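You operate a simulated robot arm through the tools that you are given. There is no shell and no other tool. Be economical: measure what you need, move in short steps, check, and stop when the job is done.

You are at the controls of a simulated two-armed robot. One attempt, no reset.

Task
The bath has gone cold: let it down to the blue strip, then top up hot to the red strip.
Fine: shut the drain again, set the bath heat dial to hot and turn the tap off at the strip.

Only the result counts: the job must be done as asked and must still hold three seconds after the hand-in. Knocking over, shifting, dropping, spilling or breaking anything else fails it.

Robot
Two 7-joint arms with two-finger parallel grippers on one trunk, on a base that drives. Base frame: it is fixed to the floor where the robot stands at the start and does not move with it; the origin is under the middle of the robot, x ahead of it, y to its left, z up. Lengths are in mm, angles in rad, forces in N, time in s.
The left shoulder is at the start at [50, 209, 1096], the right one opposite. With the tool pointing down near the work surface each hand reaches from about 100 to 340 mm from the robot's upright axis, wherever it stands, measured 20 degrees to its own side. Places, roughly: bath heat dial [700, 0, 1000]; bath tap [600, 0, 800]; blue bottle [1500, -250, 1000]; brown towel [500, 1750, 750]; cistern lid [1250, -750, 750]; cream towel [1250, 1250, 1000]; drain knob [700, 0, 600]; extractor switch [100, -900, 1100]; flush lever [1200, -600, 700]; green bath bomb [-250, 1250, 1000]; pink bath bomb [0, 1250, 1000]; purple bath bomb [0, 1500, 1000]; rail switch [200, 2000, 1100]; shower knob [700, 0, 700]; teal towel [1250, 1000, 1000]; toilet roll [-250, 1250, 500]. Payload 4.4 kg a hand.
The tool frame of a hand sits at the grasp point between the pads (the TCP): z along the fingers, y along the line on which they close. The tips reach 23 mm beyond it. Largest opening 94 mm; finger width 38, thickness 10; the body of the gripper, 54 by 96 mm, starts 39 mm behind the TCP.
Orientation is told as [roll, pitch, yaw] about the base's x, y, z axes, in that order, counted from this pose: with the fingers straight down and closing along the base's y, the tool's x points along the base's -x, its y along +y and its z along -z.

Tools
- The arms move only by the tool drive_tool. It takes "left_steps", "right_steps" or both (then of equal length, played together; a hand with none holds still); each is a list of rows, each an object of numbers (a shift or turn left out is 0, a gripper value left out holds the last): "dx", "dy", "dz": the shift along the base's x, y, z in units of 20 mm (1.0 is 20 mm); "ax", "ay", "az": the turn, a rotation vector about the base's x, y, z in units of 4 degrees (1.0 is 4 degrees); "grip": the opening, from 0 (shut) to 1 (fully open). In form: [{"dx": .., "dy": .., "dz": .., "ax": .., "ay": .., "az": .., "grip": ..}, ...]. A call has 1 to 8 rows; each row shifts and turns the commanded pose from where the row before left it. A call with a number of a shift or a turn outside -1 to 1 is refused whole. Rows are played at 5 a second. More than 50 mm and 0.15 rad between two rows, or a gripper value outside its range, and nothing of the call is played. A pose out of reach is approached as far as the arm can. The call stops where the force on the tool passes 40 N (or 10 N more than at its start, if that is more) or the arm is blocked; 0.2 s more then pass. The fingers move at their own pace (about 108 mm/s each) and stop on an object; they squeeze with about 27 N. The grip force told is the motor's: it shows also when the fingers shut on nothing. Time passes only in rows, and 0.2 s behind the last, so rows that do not move let the fingers close. It gives the time, the measured TCP pose, the force on the tool (base axes), the opening and the grip force at its end, in the units of the frame above (readings bear some noise), with the torque about the TCP (base axes, N m) and any sound that the robot's microphone picked up.
- Cameras (640 x 400 px; columns grow to the right, rows downward): "scene" is now at [123.6, 34.5, 1218]; the picture's right is [0.69, -0.72, 0.00], its down [-0.67, -0.64, -0.37] and it looks along [0.27, 0.25, -0.93] (base axes); focal length 214 px, centre (320, 200). "left" rides on the left gripper at [86, -16, -75] in its tool frame; the picture's right is [0.18, 0.98, 0.00], its down [-0.58, 0.11, -0.81] and it looks along [-0.79, 0.15, 0.59] (tool axes); focal length 243 px, centre (320, 200). "right" rides on the right gripper at [86, 16, -74] in its tool frame; the picture's right is [-0.18, 0.98, 0.00], its down [-0.58, -0.11, -0.81] and it looks along [-0.79, -0.15, 0.59] (tool axes); focal length 243 px, centre (320, 200). There is no depth. A picture from a camera that has moved, and an enlarged one, comes with that camera's place and axes in the base frame and with its lens. The place of the scene camera against the robot may be out by one fixed shift of up to 25 mm in any direction.
- get_image(camera): a new picture of that camera. It takes no simulated time.
- raise_lower(by): slides the trunk up (or, below 0, down) by that many mm; the arms and the scene camera ride with it, the base frame stays. It gives what a move gives, with no picture.
- drive_base(legs): drives the robot by 1 to 6 legs, each [ahead, left, turn to the left] in mm, mm and rad, along the robot's own axes; the way and the turn of a leg run together, so that a leg with both is an arc; at most 1500 mm and 3.142 rad a leg. The arms and the cameras ride along, it lands a little off, and it stops where it bumps. It gives what a move gives.
- aim_head(pan, tilt): turns the head with the scene camera to pan (to the left, within 1.396 rad either way) and tilt (down, from -0.506 to 1.204), counted from straight ahead of the robot. It gives what a move gives.
- enlarge(camera, box): a new picture of the part [left, top, right, bottom] of that camera's present view, enlarged. It takes no simulated time.
- hand_in(): hands the job in; it is judged then, once.

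Go step by step. Nothing tells you exact positions but the pictures and the camera data: compare them with the known pose of the tool, close in by small moves and look again before you grip or let go. The budget is 120 turns and 108 pictures, counting those below and the enlarged ones. Unless the task says otherwise, let go and move clear before handing in, and close with one line.

The tools are called after "Emit:" as name(argument=value, ...) on one line, values as JSON. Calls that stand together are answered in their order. drive_tool: Moves the arms, as the interface text tells. Its arguments: {"type":"object","properties":{"left_steps":{"type":"array","items":{"type":"object","properties":{"dx":{"type":"number"},"dy":{"type":"number"},"dz":{"type":"number"},"ax":{"type":"number"},"ay":{"type":"number"},"az":{"type":"number"},"grip":{"type":"number"}}}},"right_steps":{"type":"array","items":{"type":"object","properties":{"dx":{"type":"number"},"dy":{"type":"number"},"dz":{"type":"number"},"ax":{"type":"number"},"ay":{"type":"number"},"az":{"type":"number"},"grip":{"type":"number"}}}}},"required":[]} The other tools are called the same way: raise_lower (by) slides the trunk up or down; drive_base (legs) drives the base; aim_head (pan, tilt) turns the head that bears the scene camera; get_image (camera) takes a picture; enlarge (camera, box) takes an enlarged picture of a part of a camera's view; hand_in () hands the job in.

At the start:

```text
clock: 0.0
left_tool_pos: [537.5, 270.9, 716.3]
left_tool_rot: [0.0, -0.001, 0.003]
left_contact_force: [0.2, 0.1, -1.0]
left_ft_torque: [-0.04, -0.01, 0.01]
left_opening: 94.2
left_grip_force: 0.1
right_tool_pos: [546.5, -221.2, 743.8]
right_tool_rot: [0.0, 0.0, 0.0]
right_contact_force: [0.2, 0.5, 0.4]
right_ft_torque: [0.03, -0.03, 0.03]
right_opening: 93.9
right_grip_force: 0.0
trunk travel left (down, up): [-175.0, 388.0]
robot x, y, heading: [-1.1, -0.6, -0.002]
head pan, tilt: [0.764, 1.194]
```

scene: 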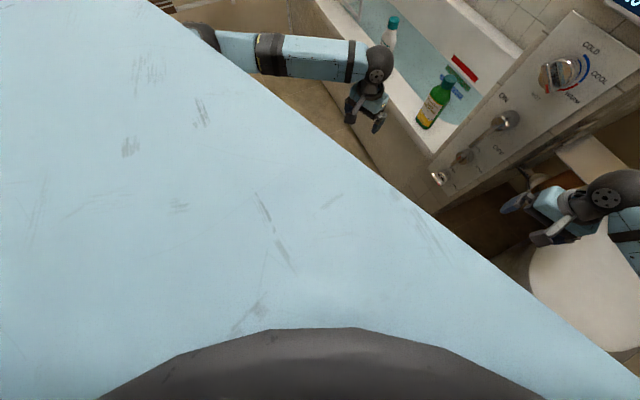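
right: 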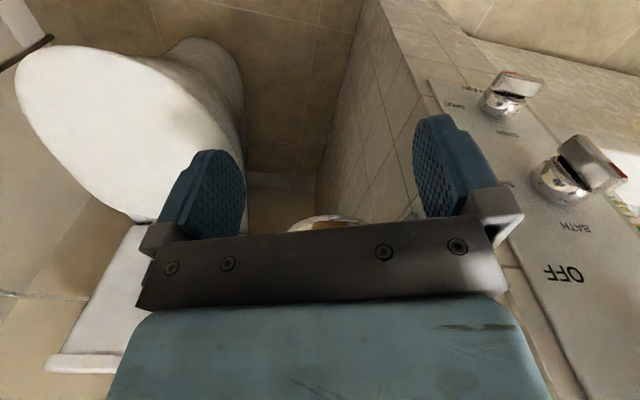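
left: 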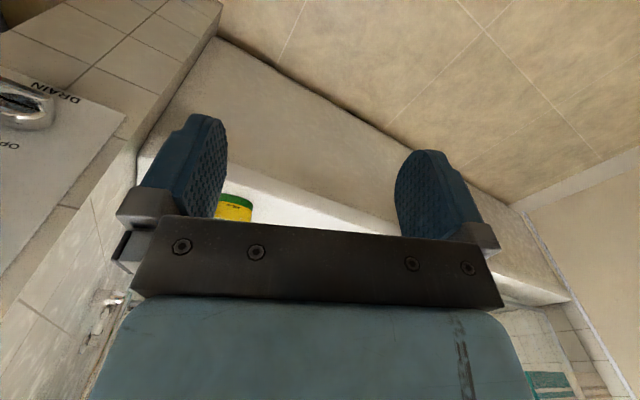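

I see a bath ahead with a control panel bearing knobs. I'll look straight ahead to see the panel properly.

Emit:
aim_head(pan=0.0, tilt=0.6)

Emit:
get_image(camera="scene")

```text
clock: 1.1
left_tool_pos: [538.7, 270.7, 715.9]
left_tool_rot: [-0.001, 0.0, 0.001]
left_contact_force: [-0.2, 0.5, 0.4]
left_ft_torque: [0.0, -0.01, -0.01]
left_opening: 94.2
left_grip_force: 0.1
right_tool_pos: [547.5, -221.2, 745.1]
right_tool_rot: [0.0, 0.002, 0.0]
right_contact_force: [0.3, -0.1, 0.3]
right_ft_torque: [0.02, 0.02, -0.02]
right_opening: 94.0
right_grip_force: 0.0
trunk travel left (down, up): [-175.0, 388.0]
robot x, y, heading: [-2.5, -1.0, -0.001]
head pan, tilt: [0.0, 0.6]
```

```text
104 pictures are left
camera scene: at [171.4, -4.4, 1262.2], right [0.0, -1.0, 0.0], down [-0.57, 0.0, -0.82], along [0.82, 0.0, -0.57], focal length 214 px, centre (320, 200)
```

scene: 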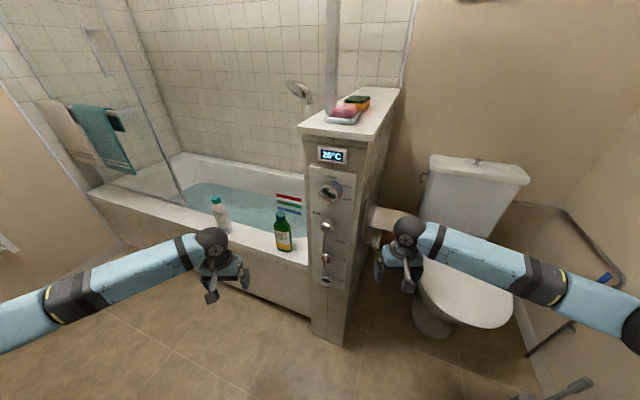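

Emit:
enlarge(camera="scene", box=[270, 140, 390, 300])

Emit:
enlarge(camera="scene", box=[180, 160, 320, 260])

```text
2.50 times, centred on (330, 220) of scene
camera zoom: at [171.4, -4.4, 1262.2], right [0.0, -1.0, 0.0], down [-0.57, 0.0, -0.82], along [0.82, 0.0, -0.57], focal length 536 px, centre (295, 150)
```

zoom: 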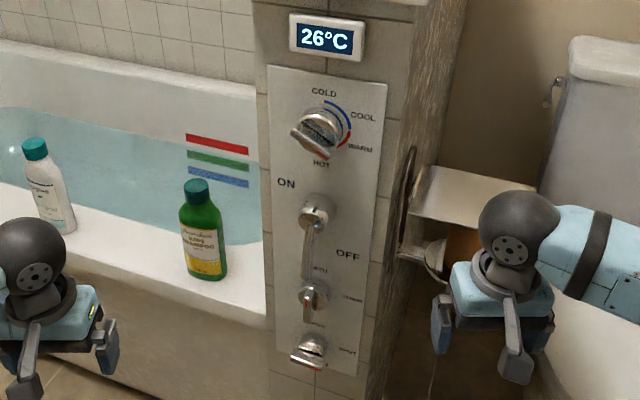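

```text
4.00 times, centred on (250, 210) of scene
camera zoom: at [171.4, -4.4, 1262.2], right [0.0, -1.0, 0.0], down [-0.57, 0.0, -0.82], along [0.82, 0.0, -0.57], focal length 858 px, centre (600, 160)
```

zoom: 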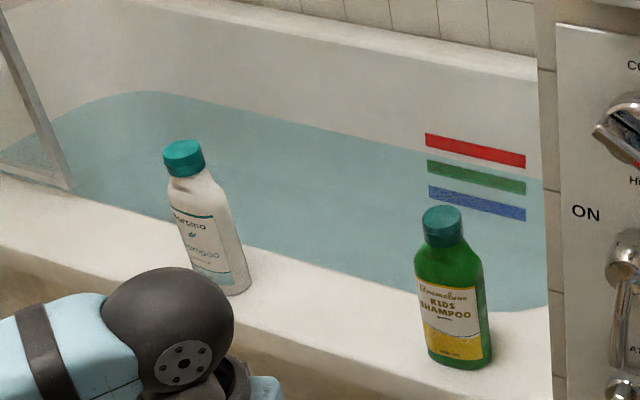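

The panel faces me at roughly x=690, knobs at y≈-30: heat dial z≈950, tap z≈830, bath/shower z≈680, drain z≈560. I'll zoom in to read their settings.

Emit:
enlarge(camera="scene", box=[305, 165, 365, 225])

Emit:
enlarge(camera="scene", box=[305, 215, 365, 295])

Emit:
enlarge(camera="right", box=[400, 0, 640, 400])

Emit:
enlarge(camera="left", box=[0, 50, 150, 350])

```text
6.67 times, centred on (335, 195) of scene
camera zoom: at [171.4, -4.4, 1262.2], right [0.0, -1.0, 0.0], down [-0.57, 0.0, -0.82], along [0.82, 0.0, -0.57], focal length 1430 px, centre (220, 233)
```

zoom: 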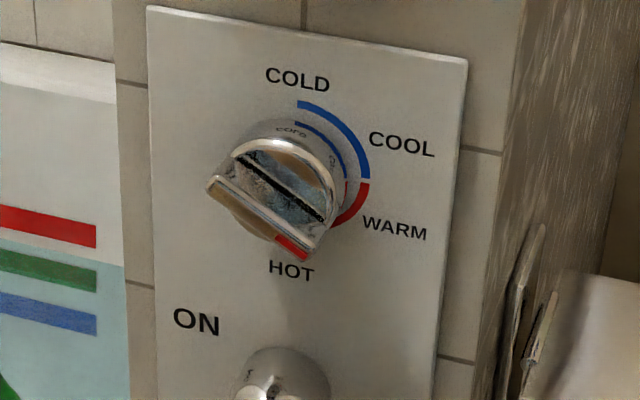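

```text
5.00 times, centred on (335, 255) of scene
camera zoom: at [171.4, -4.4, 1262.2], right [0.0, -1.0, 0.0], down [-0.57, 0.0, -0.82], along [0.82, 0.0, -0.57], focal length 1072 px, centre (245, -75)
```

zoom: 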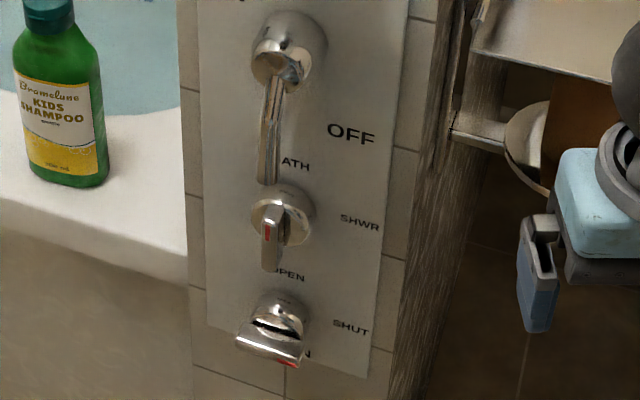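

```text
1.00 times, centred on (520, 200) of right (not enlarged: the box is as wide or as high as the picture)
camera zoom: at [461.4, -203.7, 819.7], right [0.18, 0.98, 0.0], down [0.58, -0.11, 0.81], along [0.79, -0.15, -0.59], focal length 243 px, centre (120, 200)
```

zoom: 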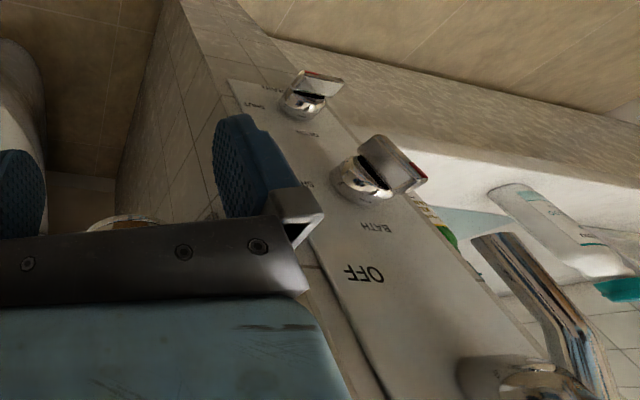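

```text
1.33 times, centred on (75, 200) of left
camera zoom: at [451.3, 253.9, 790.8], right [-0.19, 0.98, 0.0], down [0.58, 0.11, 0.81], along [0.79, 0.15, -0.59], focal length 324 px, centre (647, 200)
```

zoom: 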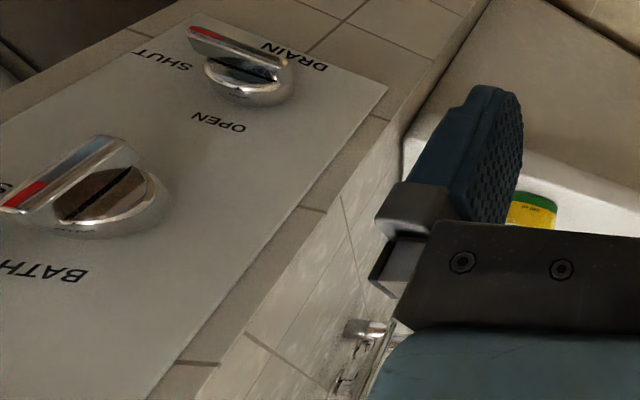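

The panel is yawed about 21° (facing a little to my left), so the left arm suits it. Drain is at SHUT, dial at WARM, selector at BATH; I'll turn the left hand to point forward.

Emit:
drive_tool(left_steps=[{"ay": -1}, {"ay": -1}, {"ay": -1}, {"ay": -1}, {"ay": -1}, {"ay": -1}, {"ay": -1}, {"ay": -1}])

Emit:
drive_tool(left_steps=[{"ay": -1}, {"ay": -1}, {"ay": -1}, {"ay": -1}, {"ay": -1}, {"ay": -1}, {"ay": -1}, {"ay": -1}])

Emit:
drive_tool(left_steps=[{"ay": -1}, {"ay": -1}, {"ay": -1}, {"ay": -1}, {"ay": -1}, {"ay": -1}, {"ay": -0.5}])

Emit:
drive_tool(left_steps=[{"az": -1}, {"az": -1}, {"az": -1}, {"az": -1}, {"az": -1}, {"az": -0.25}])

Emit:
get_image(camera="left")

Emit:
get_image(camera="scene")

```text
clock: 2.9
left_tool_pos: [538.5, 271.0, 716.8]
left_tool_rot: [-0.002, -0.56, 0.003]
left_contact_force: [0.2, -0.7, -1.0]
left_ft_torque: [-0.01, -0.01, -0.01]
left_opening: 94.4
left_grip_force: 0.1
right_tool_pos: [547.5, -221.1, 744.0]
right_tool_rot: [0.0, 0.001, -0.001]
right_contact_force: [0.5, 0.1, -0.4]
right_ft_torque: [-0.01, -0.01, 0.03]
right_opening: 94.1
right_grip_force: 0.0
trunk travel left (down, up): [-175.0, 388.0]
robot x, y, heading: [-2.9, -2.0, 0.001]
head pan, tilt: [0.0, 0.6]
```

```text
clock: 4.7
left_tool_pos: [537.7, 271.1, 716.8]
left_tool_rot: [-0.001, -1.12, 0.002]
left_contact_force: [0.0, -0.8, -0.5]
left_ft_torque: [-0.02, 0.01, -0.01]
left_opening: 93.9
left_grip_force: 0.0
right_tool_pos: [547.1, -220.0, 743.8]
right_tool_rot: [0.0, 0.0, 0.0]
right_contact_force: [-1.2, 0.0, 0.4]
right_ft_torque: [0.01, 0.01, 0.0]
right_opening: 94.2
right_grip_force: 0.0
trunk travel left (down, up): [-175.0, 388.0]
robot x, y, heading: [1.1, -0.9, 0.002]
head pan, tilt: [0.0, 0.6]
```

```text
clock: 6.3
left_tool_pos: [537.5, 271.2, 715.6]
left_tool_rot: [0.408, -1.571, -0.407]
left_contact_force: [0.5, 0.8, 0.5]
left_ft_torque: [-0.02, 0.02, 0.0]
left_opening: 94.0
left_grip_force: 0.0
right_tool_pos: [546.3, -220.9, 745.2]
right_tool_rot: [0.0, -0.001, 0.001]
right_contact_force: [-0.2, 0.5, 0.0]
right_ft_torque: [0.03, -0.01, 0.0]
right_opening: 93.9
right_grip_force: 0.1
trunk travel left (down, up): [-175.0, 388.0]
robot x, y, heading: [3.1, -1.6, 0.001]
head pan, tilt: [0.0, 0.6]
```

```text
clock: 7.7
left_tool_pos: [538.2, 270.8, 715.8]
left_tool_rot: [-1.326, -1.571, 0.958]
left_contact_force: [-0.6, -0.5, 0.3]
left_ft_torque: [0.03, 0.04, 0.01]
left_opening: 94.1
left_grip_force: 0.0
right_tool_pos: [546.0, -220.4, 745.0]
right_tool_rot: [0.001, -0.001, 0.0]
right_contact_force: [-0.2, -0.1, 0.1]
right_ft_torque: [-0.02, 0.03, 0.0]
right_opening: 93.9
right_grip_force: 0.1
trunk travel left (down, up): [-175.0, 388.0]
robot x, y, heading: [2.5, 1.1, 0.002]
head pan, tilt: [0.0, 0.6]
```

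```text
97 pictures are left
camera left: at [462.2, 281.6, 629.6], right [0.35, 0.92, -0.19], down [-0.71, 0.39, 0.58], along [0.61, -0.07, 0.79], focal length 243 px, centre (320, 200)
```

left: 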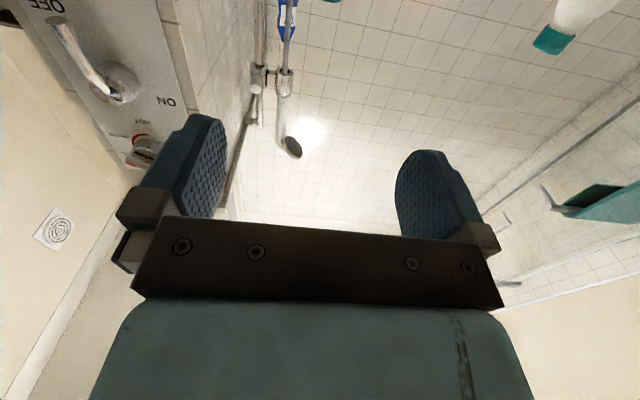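

```text
96 pictures are left
camera scene: at [171.4, -4.5, 1262.3], right [0.0, -1.0, 0.0], down [-0.56, 0.0, -0.83], along [0.83, 0.0, -0.56], focal length 214 px, centre (320, 200)
```

scene: 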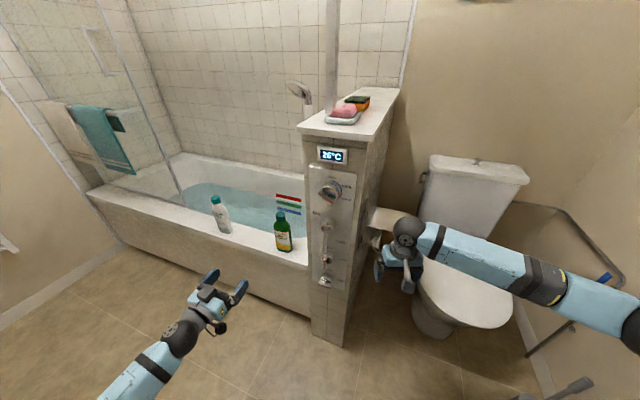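

The hand faces the panel now. Let me zoom on the tap lever to read its setting before moving in.

Emit:
enlarge(camera="left", box=[10, 0, 210, 180])

Emit:
enlarge(camera="scene", box=[300, 200, 360, 260])

Emit:
enlarge(camera="scene", box=[305, 240, 360, 300])

```text
2.22 times, centred on (110, 90) of left
camera zoom: at [462.2, 281.6, 629.6], right [0.35, 0.92, -0.19], down [-0.71, 0.39, 0.58], along [0.61, -0.07, 0.79], focal length 539 px, centre (787, 444)
```

zoom: 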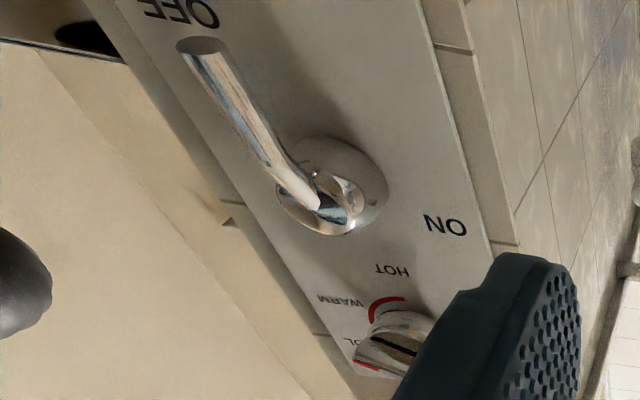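

```text
6.67 times, centred on (330, 230) of scene
camera zoom: at [171.4, -4.5, 1262.3], right [0.0, -1.0, 0.0], down [-0.56, 0.0, -0.83], along [0.83, 0.0, -0.56], focal length 1430 px, centre (253, 0)
```

zoom: 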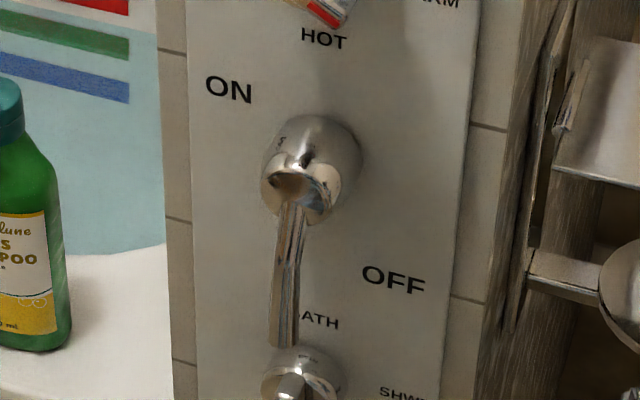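

```text
6.67 times, centred on (332, 270) of scene
camera zoom: at [171.4, -4.5, 1262.3], right [0.0, -1.0, 0.0], down [-0.56, 0.0, -0.83], along [0.83, 0.0, -0.56], focal length 1430 px, centre (237, -267)
```

zoom: 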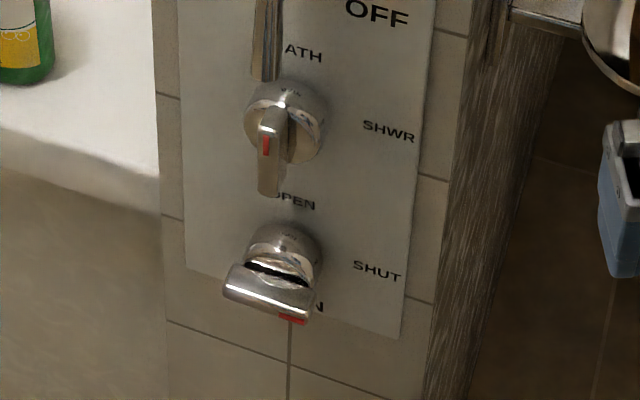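

Tap lever hangs at OFF; triangulating, the knob column axis meets the panel near (674,-36) with normal ≈(-0.92,0.39), and the dial's fin is at z≈945. I'll bring the left hand to a standoff before the dial, rolled -60° to match its fin.

Emit:
drive_tool(left_steps=[{"dx": 0.12, "dy": -0.6, "dz": 0.9, "ax": -0.92, "ay": 0.39}, {"dx": 0.12, "dy": -0.6, "dz": 0.9, "ax": -0.92, "ay": 0.39}, {"dx": 0.12, "dy": -0.8, "dz": 0.9, "ax": -0.92, "ay": 0.39}, {"dx": 0.12, "dy": -0.8, "dz": 0.9, "ax": -0.92, "ay": 0.39}, {"dx": 0.12, "dy": -0.9, "dz": 0.8, "ax": -0.92, "ay": 0.39}, {"dx": 0.12, "dy": -0.9, "dz": 0.8, "ax": -0.92, "ay": 0.39}, {"dx": 0.12, "dy": -0.9, "dz": 0.8, "ax": -0.92, "ay": 0.39}, {"dx": 0.12, "dy": -0.9, "dz": 0.8, "ax": -0.92, "ay": 0.39}])

Emit:
drive_tool(left_steps=[{"dx": 0.12, "dy": -1, "dz": 0.7, "ax": -0.92, "ay": 0.39}, {"dx": 0.12, "dy": -1, "dz": 0.7, "ax": -0.92, "ay": 0.39}, {"dx": 0.12, "dy": -1, "dz": 0.7, "ax": -0.92, "ay": 0.39}, {"dx": 0.12, "dy": -1, "dz": 0.7, "ax": -0.92, "ay": 0.39}, {"dx": 0.12, "dy": -1, "dz": 0.7, "ax": -0.92, "ay": 0.39}, {"dx": 0.12, "dy": -0.9, "dz": 0.6, "ax": -0.92, "ay": 0.39}, {"dx": 0.12, "dy": -0.9, "dz": 0.5, "ax": -0.92, "ay": 0.39}, {"az": -0.5}])

Emit:
get_image(camera="left")

Emit:
get_image(camera="scene")

```text
clock: 9.5
left_tool_pos: [558.2, 142.5, 852.6]
left_tool_rot: [-1.535, -1.011, 1.169]
left_contact_force: [-0.1, 0.3, 0.9]
left_ft_torque: [-0.03, -0.01, 0.01]
left_opening: 94.0
left_grip_force: 0.1
right_tool_pos: [547.0, -221.4, 742.9]
right_tool_rot: [-0.001, 0.001, -0.001]
right_contact_force: [0.0, -0.3, 0.4]
right_ft_torque: [-0.03, 0.0, 0.03]
right_opening: 93.9
right_grip_force: 0.1
trunk travel left (down, up): [-175.0, 388.0]
robot x, y, heading: [1.0, -0.3, 0.0]
head pan, tilt: [0.0, 0.6]
```

```text
clock: 10.7
left_tool_pos: [572.8, 105.9, 874.6]
left_tool_rot: [-1.428, -0.87, 1.119]
left_contact_force: [-0.5, 0.3, -0.9]
left_ft_torque: [0.0, -0.02, 0.01]
left_opening: 94.0
left_grip_force: 0.1
right_tool_pos: [545.6, -220.3, 743.3]
right_tool_rot: [0.001, -0.001, -0.001]
right_contact_force: [0.2, -0.8, 0.6]
right_ft_torque: [-0.02, 0.01, 0.02]
right_opening: 94.1
right_grip_force: 0.0
trunk travel left (down, up): [-175.0, 388.0]
robot x, y, heading: [3.0, 2.4, -0.002]
head pan, tilt: [0.0, 0.6]
stopped in row 5 (left hand): the arm was blocked; the commanded pose is now the measured one
```

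```text
92 pictures are left
camera left: at [474.7, 67.6, 827.0], right [0.15, 0.62, -0.77], down [-0.57, 0.69, 0.45], along [0.81, 0.37, 0.46], focal length 243 px, centre (320, 200)
```

left: 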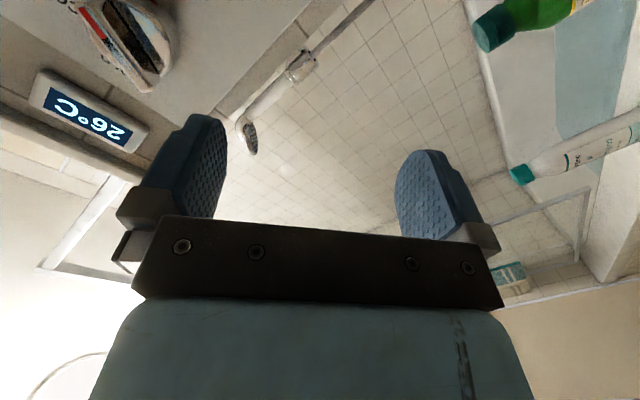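

```text
91 pictures are left
camera scene: at [171.5, -4.3, 1261.8], right [0.0, -1.0, 0.0], down [-0.57, 0.0, -0.82], along [0.82, 0.0, -0.57], focal length 214 px, centre (320, 200)
```

scene: 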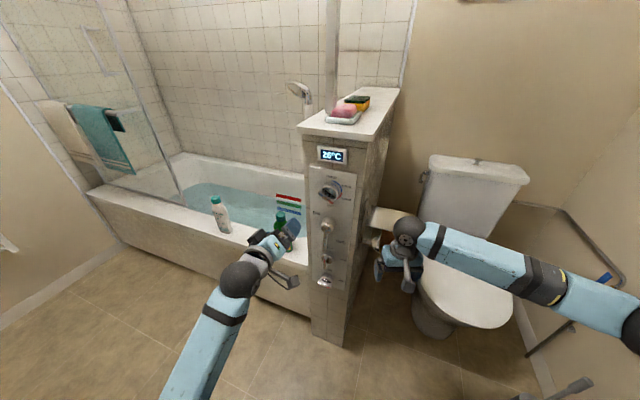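

The arm blocked without contact, likely a joint limit. I'll test whether translation alone works.

Emit:
drive_tool(left_steps=[{"dy": -1, "dz": 0.6}, {"dy": -1, "dz": 0.6}, {"dy": -1, "dz": 0.6}, {"dy": -1, "dz": 0.6}])

```text
clock: 11.4
left_tool_pos: [577.9, 104.8, 870.4]
left_tool_rot: [-1.287, -1.019, 1.034]
left_contact_force: [-0.3, -0.3, 0.6]
left_ft_torque: [-0.02, -0.03, 0.0]
left_opening: 94.0
left_grip_force: 0.0
right_tool_pos: [547.2, -219.9, 744.1]
right_tool_rot: [-0.002, 0.001, 0.0]
right_contact_force: [0.6, 0.2, 0.6]
right_ft_torque: [-0.01, 0.01, -0.04]
right_opening: 94.0
right_grip_force: 0.1
trunk travel left (down, up): [-175.0, 388.0]
robot x, y, heading: [-1.3, -3.6, -0.001]
head pan, tilt: [0.0, 0.6]
stopped in row 3 (left hand): the arm was blocked; the commanded pose is now the measured one
```

A joint limit seems to bite when rolling this way across the midline. I'll withdraw the hand, undo the roll, and then re-pose the base square to the panel.

Emit:
drive_tool(left_steps=[{"dx": -0.5, "dy": 0.8, "ax": 0.92, "ay": -0.39}, {"dx": -0.5, "dy": 0.8, "ax": 0.92, "ay": -0.39}, {"dx": -0.5, "dy": 0.8, "ax": 0.92, "ay": -0.39}, {"dx": -0.5, "dy": 0.8, "ax": 0.92, "ay": -0.39}, {"dx": -0.5, "dy": 0.8, "ax": 0.92, "ay": -0.39}, {"dx": -0.5, "dy": 0.8, "ax": 0.92, "ay": -0.39}, {"dx": -0.5, "dy": 0.8, "ax": 0.92, "ay": -0.39}, {"dx": -0.5, "dy": 0.8, "ax": 0.92, "ay": -0.39}])

Emit:
get_image(camera="left")

```text
clock: 13.2
left_tool_pos: [496.8, 232.7, 868.1]
left_tool_rot: [0.295, -1.498, -0.529]
left_contact_force: [0.4, -0.4, -0.8]
left_ft_torque: [0.03, 0.02, -0.01]
left_opening: 94.1
left_grip_force: 0.1
right_tool_pos: [546.8, -220.7, 743.7]
right_tool_rot: [0.0, 0.0, -0.001]
right_contact_force: [0.3, -0.2, 0.5]
right_ft_torque: [0.01, -0.01, 0.0]
right_opening: 94.2
right_grip_force: 0.0
trunk travel left (down, up): [-175.0, 388.0]
robot x, y, heading: [0.4, 1.2, -0.001]
head pan, tilt: [0.0, 0.6]
```

```text
90 pictures are left
camera left: at [414.9, 237.0, 788.0], right [0.22, 0.96, -0.16], down [-0.72, 0.27, 0.64], along [0.66, -0.02, 0.75], focal length 243 px, centre (320, 200)
```

left: 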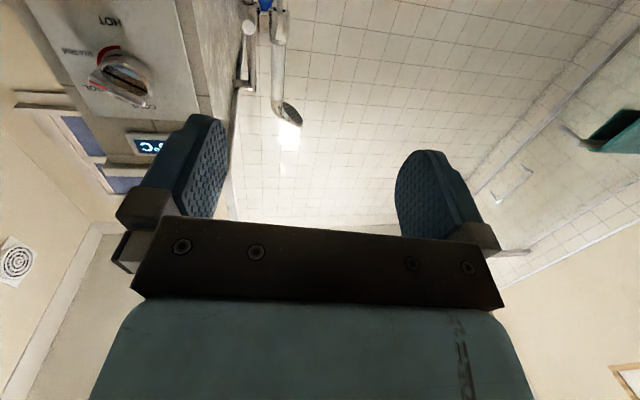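

Now turn the base about 0.35 rad right in place, so the panel sits square in front of the left arm.

Emit:
drive_base(legs=[[0, 0, -0.35]])

Emit:
get_image(camera="scene")

```text
clock: 14.7
left_tool_pos: [547.0, 49.1, 869.4]
left_tool_rot: [0.292, -1.499, -0.874]
left_contact_force: [0.2, 0.0, 0.6]
left_ft_torque: [0.0, -0.02, 0.05]
left_opening: 93.8
left_grip_force: 0.0
right_tool_pos: [439.5, -393.3, 743.2]
right_tool_rot: [0.0, 0.001, -0.346]
right_contact_force: [-0.3, -0.7, 0.0]
right_ft_torque: [0.02, -0.04, -0.03]
right_opening: 94.3
right_grip_force: 0.2
trunk travel left (down, up): [-175.0, 388.0]
robot x, y, heading: [-1.8, 0.4, -0.347]
head pan, tilt: [0.0, 0.6]
```

```text
89 pictures are left
camera scene: at [161.9, -57.8, 1262.3], right [-0.34, -0.94, 0.0], down [-0.53, 0.19, -0.83], along [0.78, -0.28, -0.56], focal length 214 px, centre (320, 200)
```

scene: 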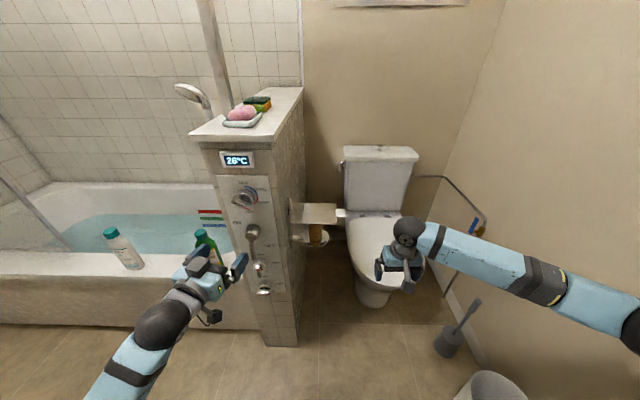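

Panel is now nearly square. I'll straighten the hand, raise it to the dial's height and roll toward the fin.

Emit:
drive_tool(left_steps=[{"dx": 0.1, "dy": -0.43, "dz": 0.95, "az": 0.62, "ax": -0.1, "ay": -0.25}, {"dx": 0.1, "dy": -0.43, "dz": 0.95, "az": 0.62, "ax": -0.1, "ay": -0.25}, {"dx": 0.1, "dy": -0.43, "dz": 0.95, "az": 0.62, "ax": -0.1, "ay": -0.25}, {"dx": 0.1, "dy": -0.43, "dz": 0.95, "az": 0.62, "ax": -0.1, "ay": -0.25}, {"ax": -0.92, "ay": 0.39}, {"ax": -0.92, "ay": 0.39}, {"ax": -0.92, "ay": 0.39}, {"ax": -0.92, "ay": 0.39}])

Emit:
drive_tool(left_steps=[{"ax": -0.92, "ay": 0.39}, {"ax": -0.92, "ay": 0.39}, {"ax": -0.92, "ay": 0.39}, {"ax": -0.92, "ay": 0.39}, {"ax": -0.92, "ay": 0.39}, {"ax": -0.92, "ay": 0.39}, {"ax": -0.92, "ay": 0.39}, {"ax": -0.92, "ay": 0.39}])

Emit:
get_image(camera="left")

```text
clock: 16.5
left_tool_pos: [561.8, 26.6, 943.7]
left_tool_rot: [-1.635, -1.393, 1.232]
left_contact_force: [-0.3, 0.0, -0.2]
left_ft_torque: [-0.02, 0.01, 0.0]
left_opening: 94.2
left_grip_force: 0.0
right_tool_pos: [440.1, -393.4, 744.2]
right_tool_rot: [-0.003, 0.0, -0.347]
right_contact_force: [0.2, -0.6, -0.2]
right_ft_torque: [-0.01, 0.0, -0.01]
right_opening: 94.1
right_grip_force: 0.1
trunk travel left (down, up): [-175.0, 388.0]
robot x, y, heading: [0.7, 0.1, -0.348]
head pan, tilt: [0.0, 0.6]
```

```text
clock: 17.3
left_tool_pos: [564.6, 36.5, 946.3]
left_tool_rot: [-1.644, -1.291, 1.236]
left_contact_force: [-0.1, -0.3, 0.1]
left_ft_torque: [0.0, -0.02, 0.04]
left_opening: 94.0
left_grip_force: 0.0
right_tool_pos: [439.3, -394.2, 745.2]
right_tool_rot: [0.0, -0.002, -0.349]
right_contact_force: [0.0, -0.4, 0.7]
right_ft_torque: [-0.03, 0.0, -0.03]
right_opening: 93.8
right_grip_force: 0.0
trunk travel left (down, up): [-175.0, 388.0]
robot x, y, heading: [-1.2, 1.8, -0.351]
head pan, tilt: [0.0, 0.6]
stopped in row 3 (left hand): the arm was blocked; the commanded pose is now the measured one
```

```text
88 pictures are left
camera left: at [482.2, 28.5, 865.4], right [0.36, 0.82, -0.45], down [-0.65, 0.56, 0.51], along [0.67, 0.11, 0.73], focal length 243 px, centre (320, 200)
```

left: 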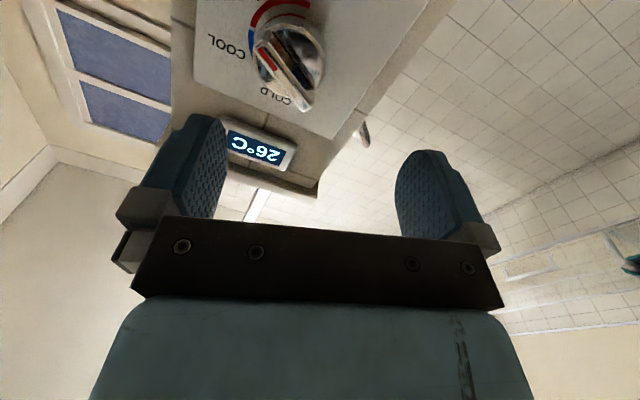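

Rolling negative hits a limit at about -16°. I'll try the opposite way (+120° is equivalent for a fin).

Emit:
drive_tool(left_steps=[{"dx": -0.2, "dy": -0.3, "ax": 0.92, "ay": -0.39}, {"dx": -0.2, "dy": -0.3, "ax": 0.92, "ay": -0.39}, {"ax": 0.92, "ay": -0.39}, {"ax": 0.92, "ay": -0.39}, {"ax": 0.92, "ay": -0.39}, {"ax": 0.92, "ay": -0.39}, {"ax": 0.92, "ay": -0.39}, {"ax": 0.92, "ay": -0.39}])

Emit:
drive_tool(left_steps=[{"ax": 0.92, "ay": -0.39}, {"ax": 0.92, "ay": -0.39}, {"ax": 0.92, "ay": -0.39}, {"ax": 0.92, "ay": -0.39}, {"ax": 0.92, "ay": -0.39}, {"ax": 0.92, "ay": -0.39}, {"ax": 0.92, "ay": -0.39}, {"ax": 0.92, "ay": -0.39}])

Emit:
drive_tool(left_steps=[{"ax": 0.92, "ay": -0.39}, {"ax": 0.92, "ay": -0.39}, {"ax": 0.92, "ay": -0.39}, {"ax": 0.92, "ay": -0.39}, {"ax": 0.92, "ay": -0.39}, {"ax": 0.92, "ay": -0.39}, {"ax": 0.92, "ay": -0.39}, {"ax": 0.92, "ay": -0.39}])

Emit:
get_image(camera="left")

Emit:
get_image(camera="scene")

```text
clock: 19.1
left_tool_pos: [557.3, 24.8, 942.9]
left_tool_rot: [1.62, -1.296, -2.032]
left_contact_force: [-1.3, 0.8, -0.3]
left_ft_torque: [-0.01, 0.03, -0.01]
left_opening: 94.0
left_grip_force: 0.0
right_tool_pos: [439.6, -393.6, 744.5]
right_tool_rot: [0.001, -0.001, -0.346]
right_contact_force: [0.9, 0.3, 0.0]
right_ft_torque: [-0.01, -0.01, 0.02]
right_opening: 94.1
right_grip_force: 0.0
trunk travel left (down, up): [-175.0, 388.0]
robot x, y, heading: [-1.0, 3.4, -0.348]
head pan, tilt: [0.0, 0.6]
```

```text
clock: 20.9
left_tool_pos: [557.8, 24.3, 944.8]
left_tool_rot: [1.577, -0.738, -1.992]
left_contact_force: [0.3, 0.3, 0.7]
left_ft_torque: [-0.01, 0.02, 0.0]
left_opening: 94.0
left_grip_force: 0.0
right_tool_pos: [439.2, -393.6, 744.3]
right_tool_rot: [0.0, 0.0, -0.346]
right_contact_force: [0.1, -0.6, -0.8]
right_ft_torque: [-0.03, 0.01, -0.03]
right_opening: 94.0
right_grip_force: 0.0
trunk travel left (down, up): [-175.0, 388.0]
robot x, y, heading: [0.5, 1.5, -0.35]
head pan, tilt: [0.0, 0.6]
```

```text
clock: 22.7
left_tool_pos: [556.7, 24.0, 942.8]
left_tool_rot: [1.565, -0.18, -1.988]
left_contact_force: [0.7, 0.3, 0.4]
left_ft_torque: [-0.02, 0.0, 0.01]
left_opening: 94.0
left_grip_force: 0.1
right_tool_pos: [439.3, -393.6, 744.6]
right_tool_rot: [0.0, 0.0, -0.348]
right_contact_force: [-0.3, -0.3, -0.4]
right_ft_torque: [0.0, -0.02, 0.03]
right_opening: 93.9
right_grip_force: 0.2
trunk travel left (down, up): [-175.0, 388.0]
robot x, y, heading: [0.2, -0.1, -0.345]
head pan, tilt: [0.0, 0.6]
```

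```text
87 pictures are left
camera left: at [522.0, 129.4, 913.5], right [0.15, 0.32, 0.93], down [-0.96, -0.18, 0.21], along [0.24, -0.93, 0.28], focal length 243 px, centre (320, 200)
```

left: 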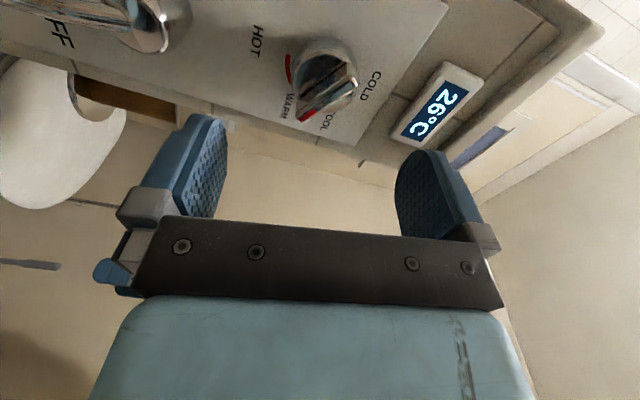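

```text
86 pictures are left
camera scene: at [162.0, -57.6, 1262.2], right [-0.34, -0.94, 0.0], down [-0.53, 0.19, -0.83], along [0.78, -0.28, -0.56], focal length 214 px, centre (320, 200)
```

scene: 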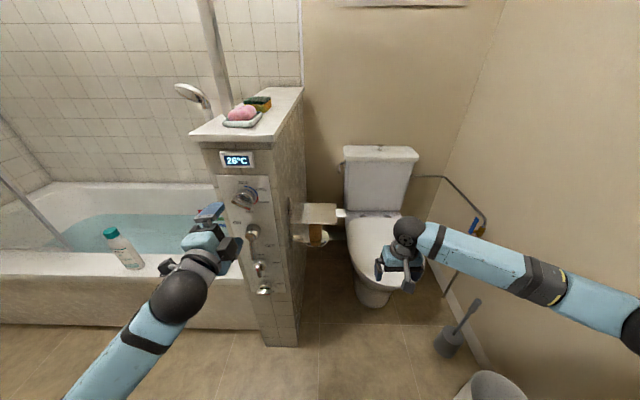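

Rolling positive works. I'll test that the wrist can reach +180° in the air.

Emit:
drive_tool(left_steps=[{"ax": 0.92, "ay": -0.39}, {"ax": 0.92, "ay": -0.39}, {"ax": 0.92, "ay": -0.39}, {"ax": 0.92, "ay": -0.39}, {"ax": 0.92, "ay": -0.39}, {"ax": 0.92, "ay": -0.39}, {"ax": 0.92, "ay": -0.39}, {"ax": 0.92, "ay": -0.39}])

Emit:
drive_tool(left_steps=[{"ax": 0.92, "ay": -0.39}, {"ax": 0.92, "ay": -0.39}, {"ax": 0.92, "ay": -0.39}, {"ax": 0.92, "ay": -0.39}, {"ax": 0.92, "ay": -0.39}, {"ax": 0.92, "ay": -0.39}, {"ax": 0.92, "ay": -0.39}, {"ax": 0.92, "ay": -0.39}])

Emit:
drive_tool(left_steps=[{"ax": 0.92, "ay": -0.39}, {"ax": 0.92, "ay": -0.39}, {"ax": 0.92, "ay": -0.39}, {"ax": 0.92, "ay": -0.39}, {"ax": 0.92, "ay": -0.39}, {"ax": 0.92, "ay": -0.39}, {"ax": 0.92, "ay": -0.39}, {"ax": 0.92, "ay": -0.39}])

Emit:
get_image(camera="left")

```text
clock: 24.5
left_tool_pos: [556.5, 25.6, 943.8]
left_tool_rot: [1.556, 0.379, -1.991]
left_contact_force: [0.4, 0.6, -0.1]
left_ft_torque: [0.0, 0.03, -0.01]
left_opening: 94.0
left_grip_force: 0.0
right_tool_pos: [439.9, -393.2, 744.8]
right_tool_rot: [0.001, 0.0, -0.347]
right_contact_force: [0.3, -1.1, -0.4]
right_ft_torque: [0.01, -0.03, 0.0]
right_opening: 94.2
right_grip_force: 0.0
trunk travel left (down, up): [-175.0, 388.0]
robot x, y, heading: [-3.0, -1.6, -0.35]
head pan, tilt: [0.0, 0.6]
```

```text
clock: 26.3
left_tool_pos: [557.3, 23.3, 942.6]
left_tool_rot: [1.54, 0.937, -1.998]
left_contact_force: [-0.6, -0.1, -1.2]
left_ft_torque: [0.0, 0.02, 0.03]
left_opening: 94.0
left_grip_force: 0.1
right_tool_pos: [438.6, -394.1, 745.2]
right_tool_rot: [0.0, 0.001, -0.347]
right_contact_force: [-0.1, -0.8, -0.4]
right_ft_torque: [0.01, -0.01, -0.02]
right_opening: 94.3
right_grip_force: 0.0
trunk travel left (down, up): [-175.0, 388.0]
robot x, y, heading: [2.6, -1.4, -0.348]
head pan, tilt: [0.0, 0.6]
```

```text
clock: 28.1
left_tool_pos: [557.2, 24.1, 946.1]
left_tool_rot: [1.351, 1.493, -2.186]
left_contact_force: [0.5, 0.3, 0.0]
left_ft_torque: [-0.02, -0.03, -0.02]
left_opening: 94.2
left_grip_force: 0.0
right_tool_pos: [439.0, -394.1, 744.1]
right_tool_rot: [-0.001, -0.001, -0.348]
right_contact_force: [-0.6, 0.6, 0.6]
right_ft_torque: [0.0, 0.0, 0.0]
right_opening: 94.2
right_grip_force: 0.0
trunk travel left (down, up): [-175.0, 388.0]
robot x, y, heading: [-1.6, 0.3, -0.349]
head pan, tilt: [0.0, 0.6]
```

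```text
85 pictures are left
camera left: at [498.4, 73.0, 1030.5], right [-0.37, -0.89, 0.26], down [-0.81, 0.17, -0.56], along [0.45, -0.41, -0.79], focal length 243 px, centre (320, 200)
```

left: 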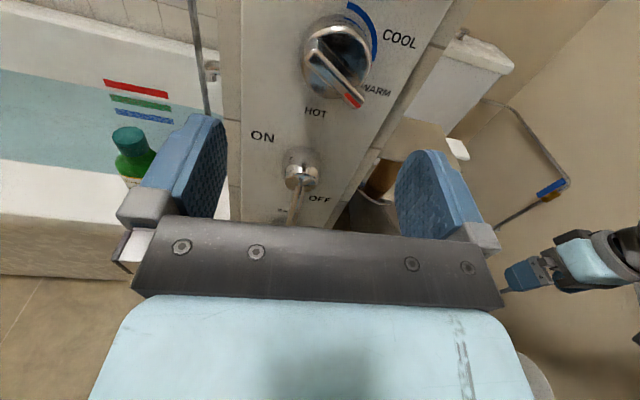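

The wrist reaches 176°, and there the camera sits on top with a fine upright view of panel and water strips. I'll roll back to 120° to match the fin, correct laterally and approach partway.

Emit:
drive_tool(left_steps=[{"dx": -0.05, "dy": -0.1, "ax": -0.92, "ay": 0.39}, {"dx": -0.05, "dy": -0.1, "ax": -0.92, "ay": 0.39}, {"dx": -0.05, "dy": -0.1, "ax": -0.92, "ay": 0.39}, {"dx": 0, "dy": -0.1, "ax": -0.92, "ay": 0.39}, {"ax": -0.92, "ay": 0.39}, {"ax": -0.92, "ay": 0.39}, {"ax": -0.92, "ay": 0.39}])

Emit:
drive_tool(left_steps=[{"ax": -0.92, "ay": 0.39}, {"ax": -0.92, "ay": 0.39}, {"ax": -0.92, "ay": 0.39}, {"ax": -0.92, "ay": 0.39}, {"ax": -0.92, "ay": 0.39}, {"ax": -0.92, "ay": 0.39}, {"ax": -0.92, "ay": 0.39}])

Emit:
drive_tool(left_steps=[{"dx": 0.92, "dy": -0.39}, {"dx": 0.92, "dy": -0.39}, {"dx": 0.46, "dy": -0.2}])

Emit:
get_image(camera="left")

Emit:
enlarge(camera="scene", box=[190, 150, 290, 250])

```text
clock: 29.7
left_tool_pos: [553.9, 16.2, 943.8]
left_tool_rot: [1.538, 1.004, -2.002]
left_contact_force: [0.5, -0.9, -0.1]
left_ft_torque: [0.01, 0.0, -0.03]
left_opening: 94.0
left_grip_force: 0.0
right_tool_pos: [439.0, -393.5, 744.9]
right_tool_rot: [0.0, 0.0, -0.347]
right_contact_force: [0.2, -0.4, -0.1]
right_ft_torque: [0.0, -0.04, -0.02]
right_opening: 94.0
right_grip_force: 0.2
trunk travel left (down, up): [-175.0, 388.0]
robot x, y, heading: [-3.6, 1.2, -0.353]
head pan, tilt: [0.0, 0.6]
```

```text
clock: 31.3
left_tool_pos: [555.4, 16.5, 943.9]
left_tool_rot: [1.554, 0.514, -1.991]
left_contact_force: [-0.4, -0.4, -0.5]
left_ft_torque: [0.01, -0.02, 0.02]
left_opening: 94.0
left_grip_force: 0.1
right_tool_pos: [439.1, -393.1, 744.1]
right_tool_rot: [0.001, 0.0, -0.348]
right_contact_force: [0.8, -0.2, -0.5]
right_ft_torque: [0.01, 0.0, 0.02]
right_opening: 93.8
right_grip_force: 0.2
trunk travel left (down, up): [-175.0, 388.0]
robot x, y, heading: [-2.1, 2.0, -0.348]
head pan, tilt: [0.0, 0.6]
```

```text
clock: 32.1
left_tool_pos: [600.9, -2.3, 944.2]
left_tool_rot: [1.553, 0.515, -1.991]
left_contact_force: [0.7, -0.4, 0.2]
left_ft_torque: [-0.02, -0.02, -0.02]
left_opening: 94.0
left_grip_force: 0.2
right_tool_pos: [439.1, -393.7, 744.4]
right_tool_rot: [0.0, -0.001, -0.348]
right_contact_force: [-0.1, 0.3, -0.4]
right_ft_torque: [0.0, 0.05, -0.02]
right_opening: 93.9
right_grip_force: 0.1
trunk travel left (down, up): [-175.0, 388.0]
robot x, y, heading: [-0.3, -2.5, -0.351]
head pan, tilt: [0.0, 0.6]
```

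```text
84 pictures are left
camera left: at [565.8, 102.5, 974.6], right [-0.12, -0.3, 0.95], down [-0.97, -0.19, -0.18], along [0.23, -0.93, -0.27], focal length 243 px, centre (320, 200)
```

left: 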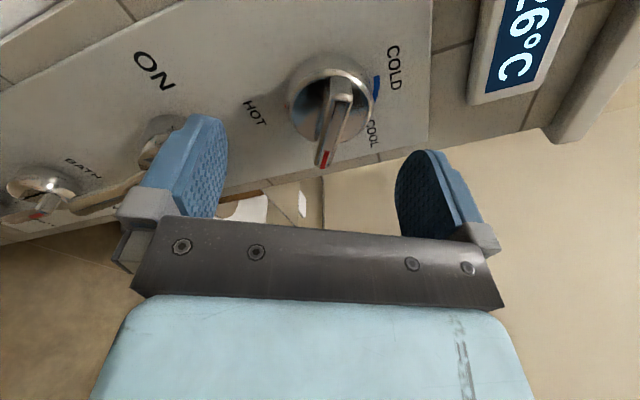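

```text
4.00 times, centred on (240, 200) of scene
camera zoom: at [162.1, -57.6, 1262.2], right [-0.34, -0.94, 0.0], down [-0.53, 0.19, -0.83], along [0.78, -0.28, -0.56], focal length 858 px, centre (640, 200)
```

zoom: 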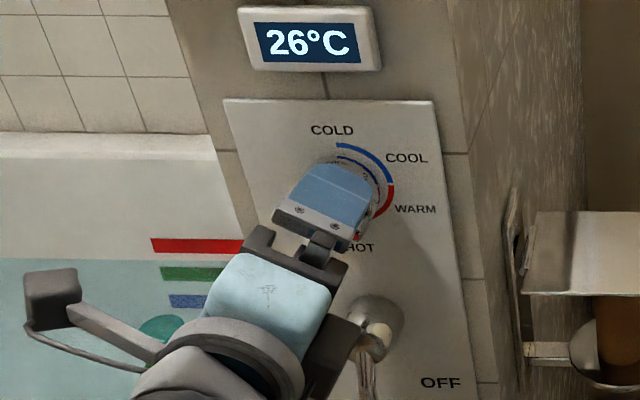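

The hand is aligned with the fin. Moving in 30 mm, then closing gently.

Emit:
drive_tool(left_steps=[{"dx": 0.7, "dy": -0.3, "grip": 0.7}, {"dx": 0.7, "dy": -0.3}])

Emit:
get_image(camera="left")

Emit:
enlarge(camera="scene", box=[200, 160, 280, 230])

```text
clock: 32.7
left_tool_pos: [628.4, -14.3, 944.2]
left_tool_rot: [1.553, 0.517, -1.991]
left_contact_force: [-0.1, -0.6, -0.3]
left_ft_torque: [0.0, -0.02, -0.02]
left_opening: 65.8
left_grip_force: 0.1
right_tool_pos: [438.2, -393.5, 744.0]
right_tool_rot: [-0.001, -0.001, -0.349]
right_contact_force: [-0.1, 0.1, 0.5]
right_ft_torque: [-0.01, 0.0, -0.01]
right_opening: 94.0
right_grip_force: 0.1
trunk travel left (down, up): [-175.0, 388.0]
robot x, y, heading: [1.7, 3.2, -0.354]
head pan, tilt: [0.0, 0.6]
```

```text
82 pictures are left
camera left: at [593.5, 90.4, 973.9], right [-0.12, -0.3, 0.95], down [-0.97, -0.19, -0.18], along [0.23, -0.93, -0.27], focal length 243 px, centre (320, 200)
```

left: 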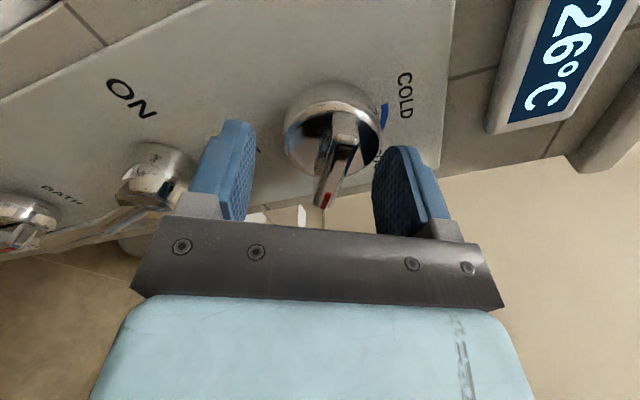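

```text
5.71 times, centred on (240, 195) of scene
camera zoom: at [162.1, -57.7, 1262.2], right [-0.34, -0.94, 0.0], down [-0.53, 0.19, -0.82], along [0.78, -0.28, -0.57], focal length 1226 px, centre (777, 229)
```

zoom: 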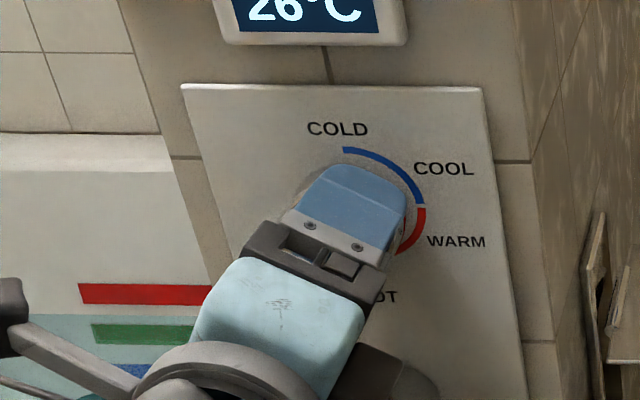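

The fin is slightly toward the upper finger; shift up 6 mm, in 8 mm, then close.

Emit:
drive_tool(left_steps=[{"dx": 0.3, "dy": -0.25, "dz": 0.28}, {"grip": 0.3}, {"grip": 0}, {}, {}])

Emit:
get_image(camera="left")

```text
clock: 33.9
left_tool_pos: [635.1, -19.6, 949.5]
left_tool_rot: [1.552, 0.516, -1.993]
left_contact_force: [-2.4, 1.7, -7.3]
left_ft_torque: [0.11, 0.27, 0.77]
left_opening: 51.9
left_grip_force: 45.0
right_tool_pos: [439.5, -392.9, 743.6]
right_tool_rot: [0.0, 0.0, -0.348]
right_contact_force: [0.0, -1.0, 0.7]
right_ft_torque: [0.0, -0.03, -0.01]
right_opening: 94.2
right_grip_force: 0.1
trunk travel left (down, up): [-175.0, 388.0]
robot x, y, heading: [-0.1, 1.5, -0.349]
head pan, tilt: [0.0, 0.6]
```

```text
80 pictures are left
camera left: at [599.7, 85.3, 978.9], right [-0.12, -0.3, 0.95], down [-0.97, -0.19, -0.18], along [0.23, -0.93, -0.27], focal length 243 px, centre (320, 200)
```

left: 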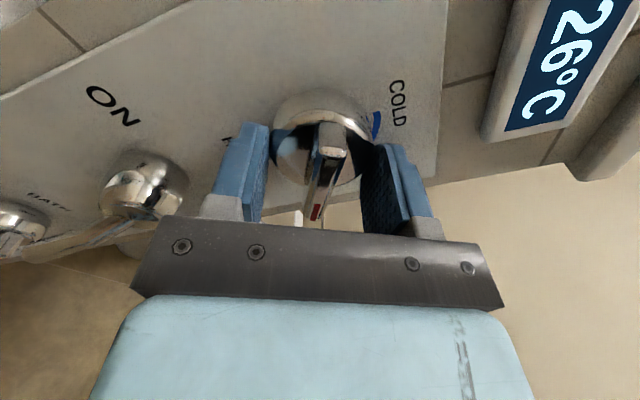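

The tips closed on the round 52 mm body rather than the fin. I'll open, back off 11 mm, and close on the fin itself.

Emit:
drive_tool(left_steps=[{"grip": 0.7}, {"dx": -0.5, "dy": 0.21, "dz": -0.08}, {"grip": 0.2}, {"grip": 0}, {}, {}])

Emit:
get_image(camera="left")

```text
clock: 35.3
left_tool_pos: [624.9, -15.6, 948.4]
left_tool_rot: [1.555, 0.515, -1.99]
left_contact_force: [8.2, -1.7, 8.0]
left_ft_torque: [0.03, 0.06, -0.55]
left_opening: 51.8
left_grip_force: 44.9
right_tool_pos: [438.5, -394.1, 743.7]
right_tool_rot: [-0.001, 0.003, -0.349]
right_contact_force: [0.1, 0.1, 0.3]
right_ft_torque: [-0.01, 0.01, 0.0]
right_opening: 94.0
right_grip_force: 0.0
trunk travel left (down, up): [-175.0, 388.0]
robot x, y, heading: [1.2, -0.5, -0.346]
head pan, tilt: [0.0, 0.6]
```

```text
79 pictures are left
camera left: at [589.4, 89.5, 978.7], right [-0.12, -0.3, 0.95], down [-0.96, -0.19, -0.18], along [0.23, -0.93, -0.27], focal length 243 px, centre (320, 200)
```

left: 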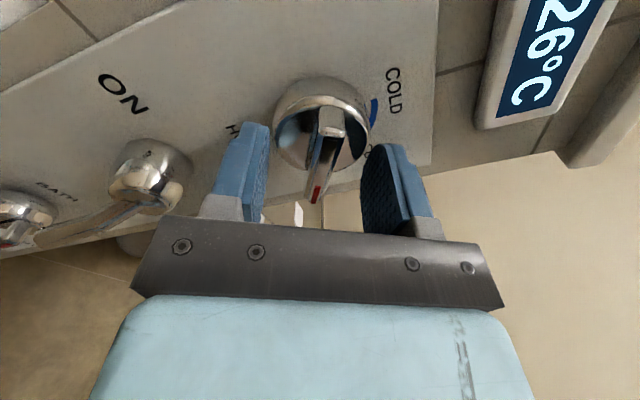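

Still on the body's rim. Back off another 9 mm and try the fin again.

Emit:
drive_tool(left_steps=[{"grip": 0.7}, {"dx": -0.42, "dy": 0.18}, {"grip": 0.2}, {"grip": 0}, {}, {}])

Emit:
get_image(camera="left")

```text
clock: 36.7
left_tool_pos: [614.5, -11.9, 948.8]
left_tool_rot: [1.555, 0.516, -1.989]
left_contact_force: [3.3, -5.4, 8.6]
left_ft_torque: [0.11, 0.25, -0.28]
left_opening: 11.8
left_grip_force: 45.3
right_tool_pos: [438.7, -393.9, 743.8]
right_tool_rot: [0.0, 0.001, -0.351]
right_contact_force: [-0.1, -0.2, 0.2]
right_ft_torque: [0.02, 0.03, 0.01]
right_opening: 94.0
right_grip_force: 0.0
trunk travel left (down, up): [-175.0, 388.0]
robot x, y, heading: [0.1, 0.8, -0.35]
head pan, tilt: [0.0, 0.6]
```

```text
78 pictures are left
camera left: at [580.4, 92.7, 978.5], right [-0.12, -0.3, 0.95], down [-0.96, -0.19, -0.18], along [0.23, -0.93, -0.27], focal length 243 px, centre (320, 200)
```

left: 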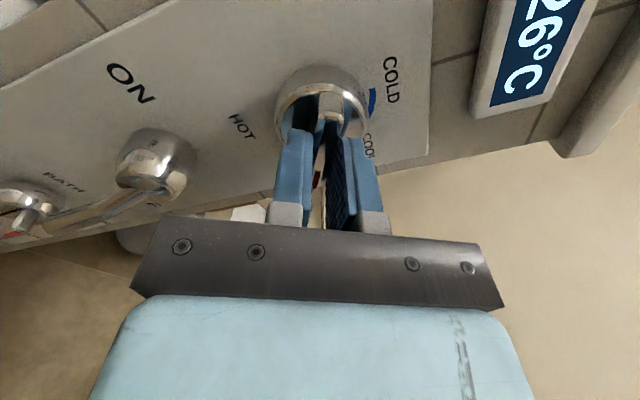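

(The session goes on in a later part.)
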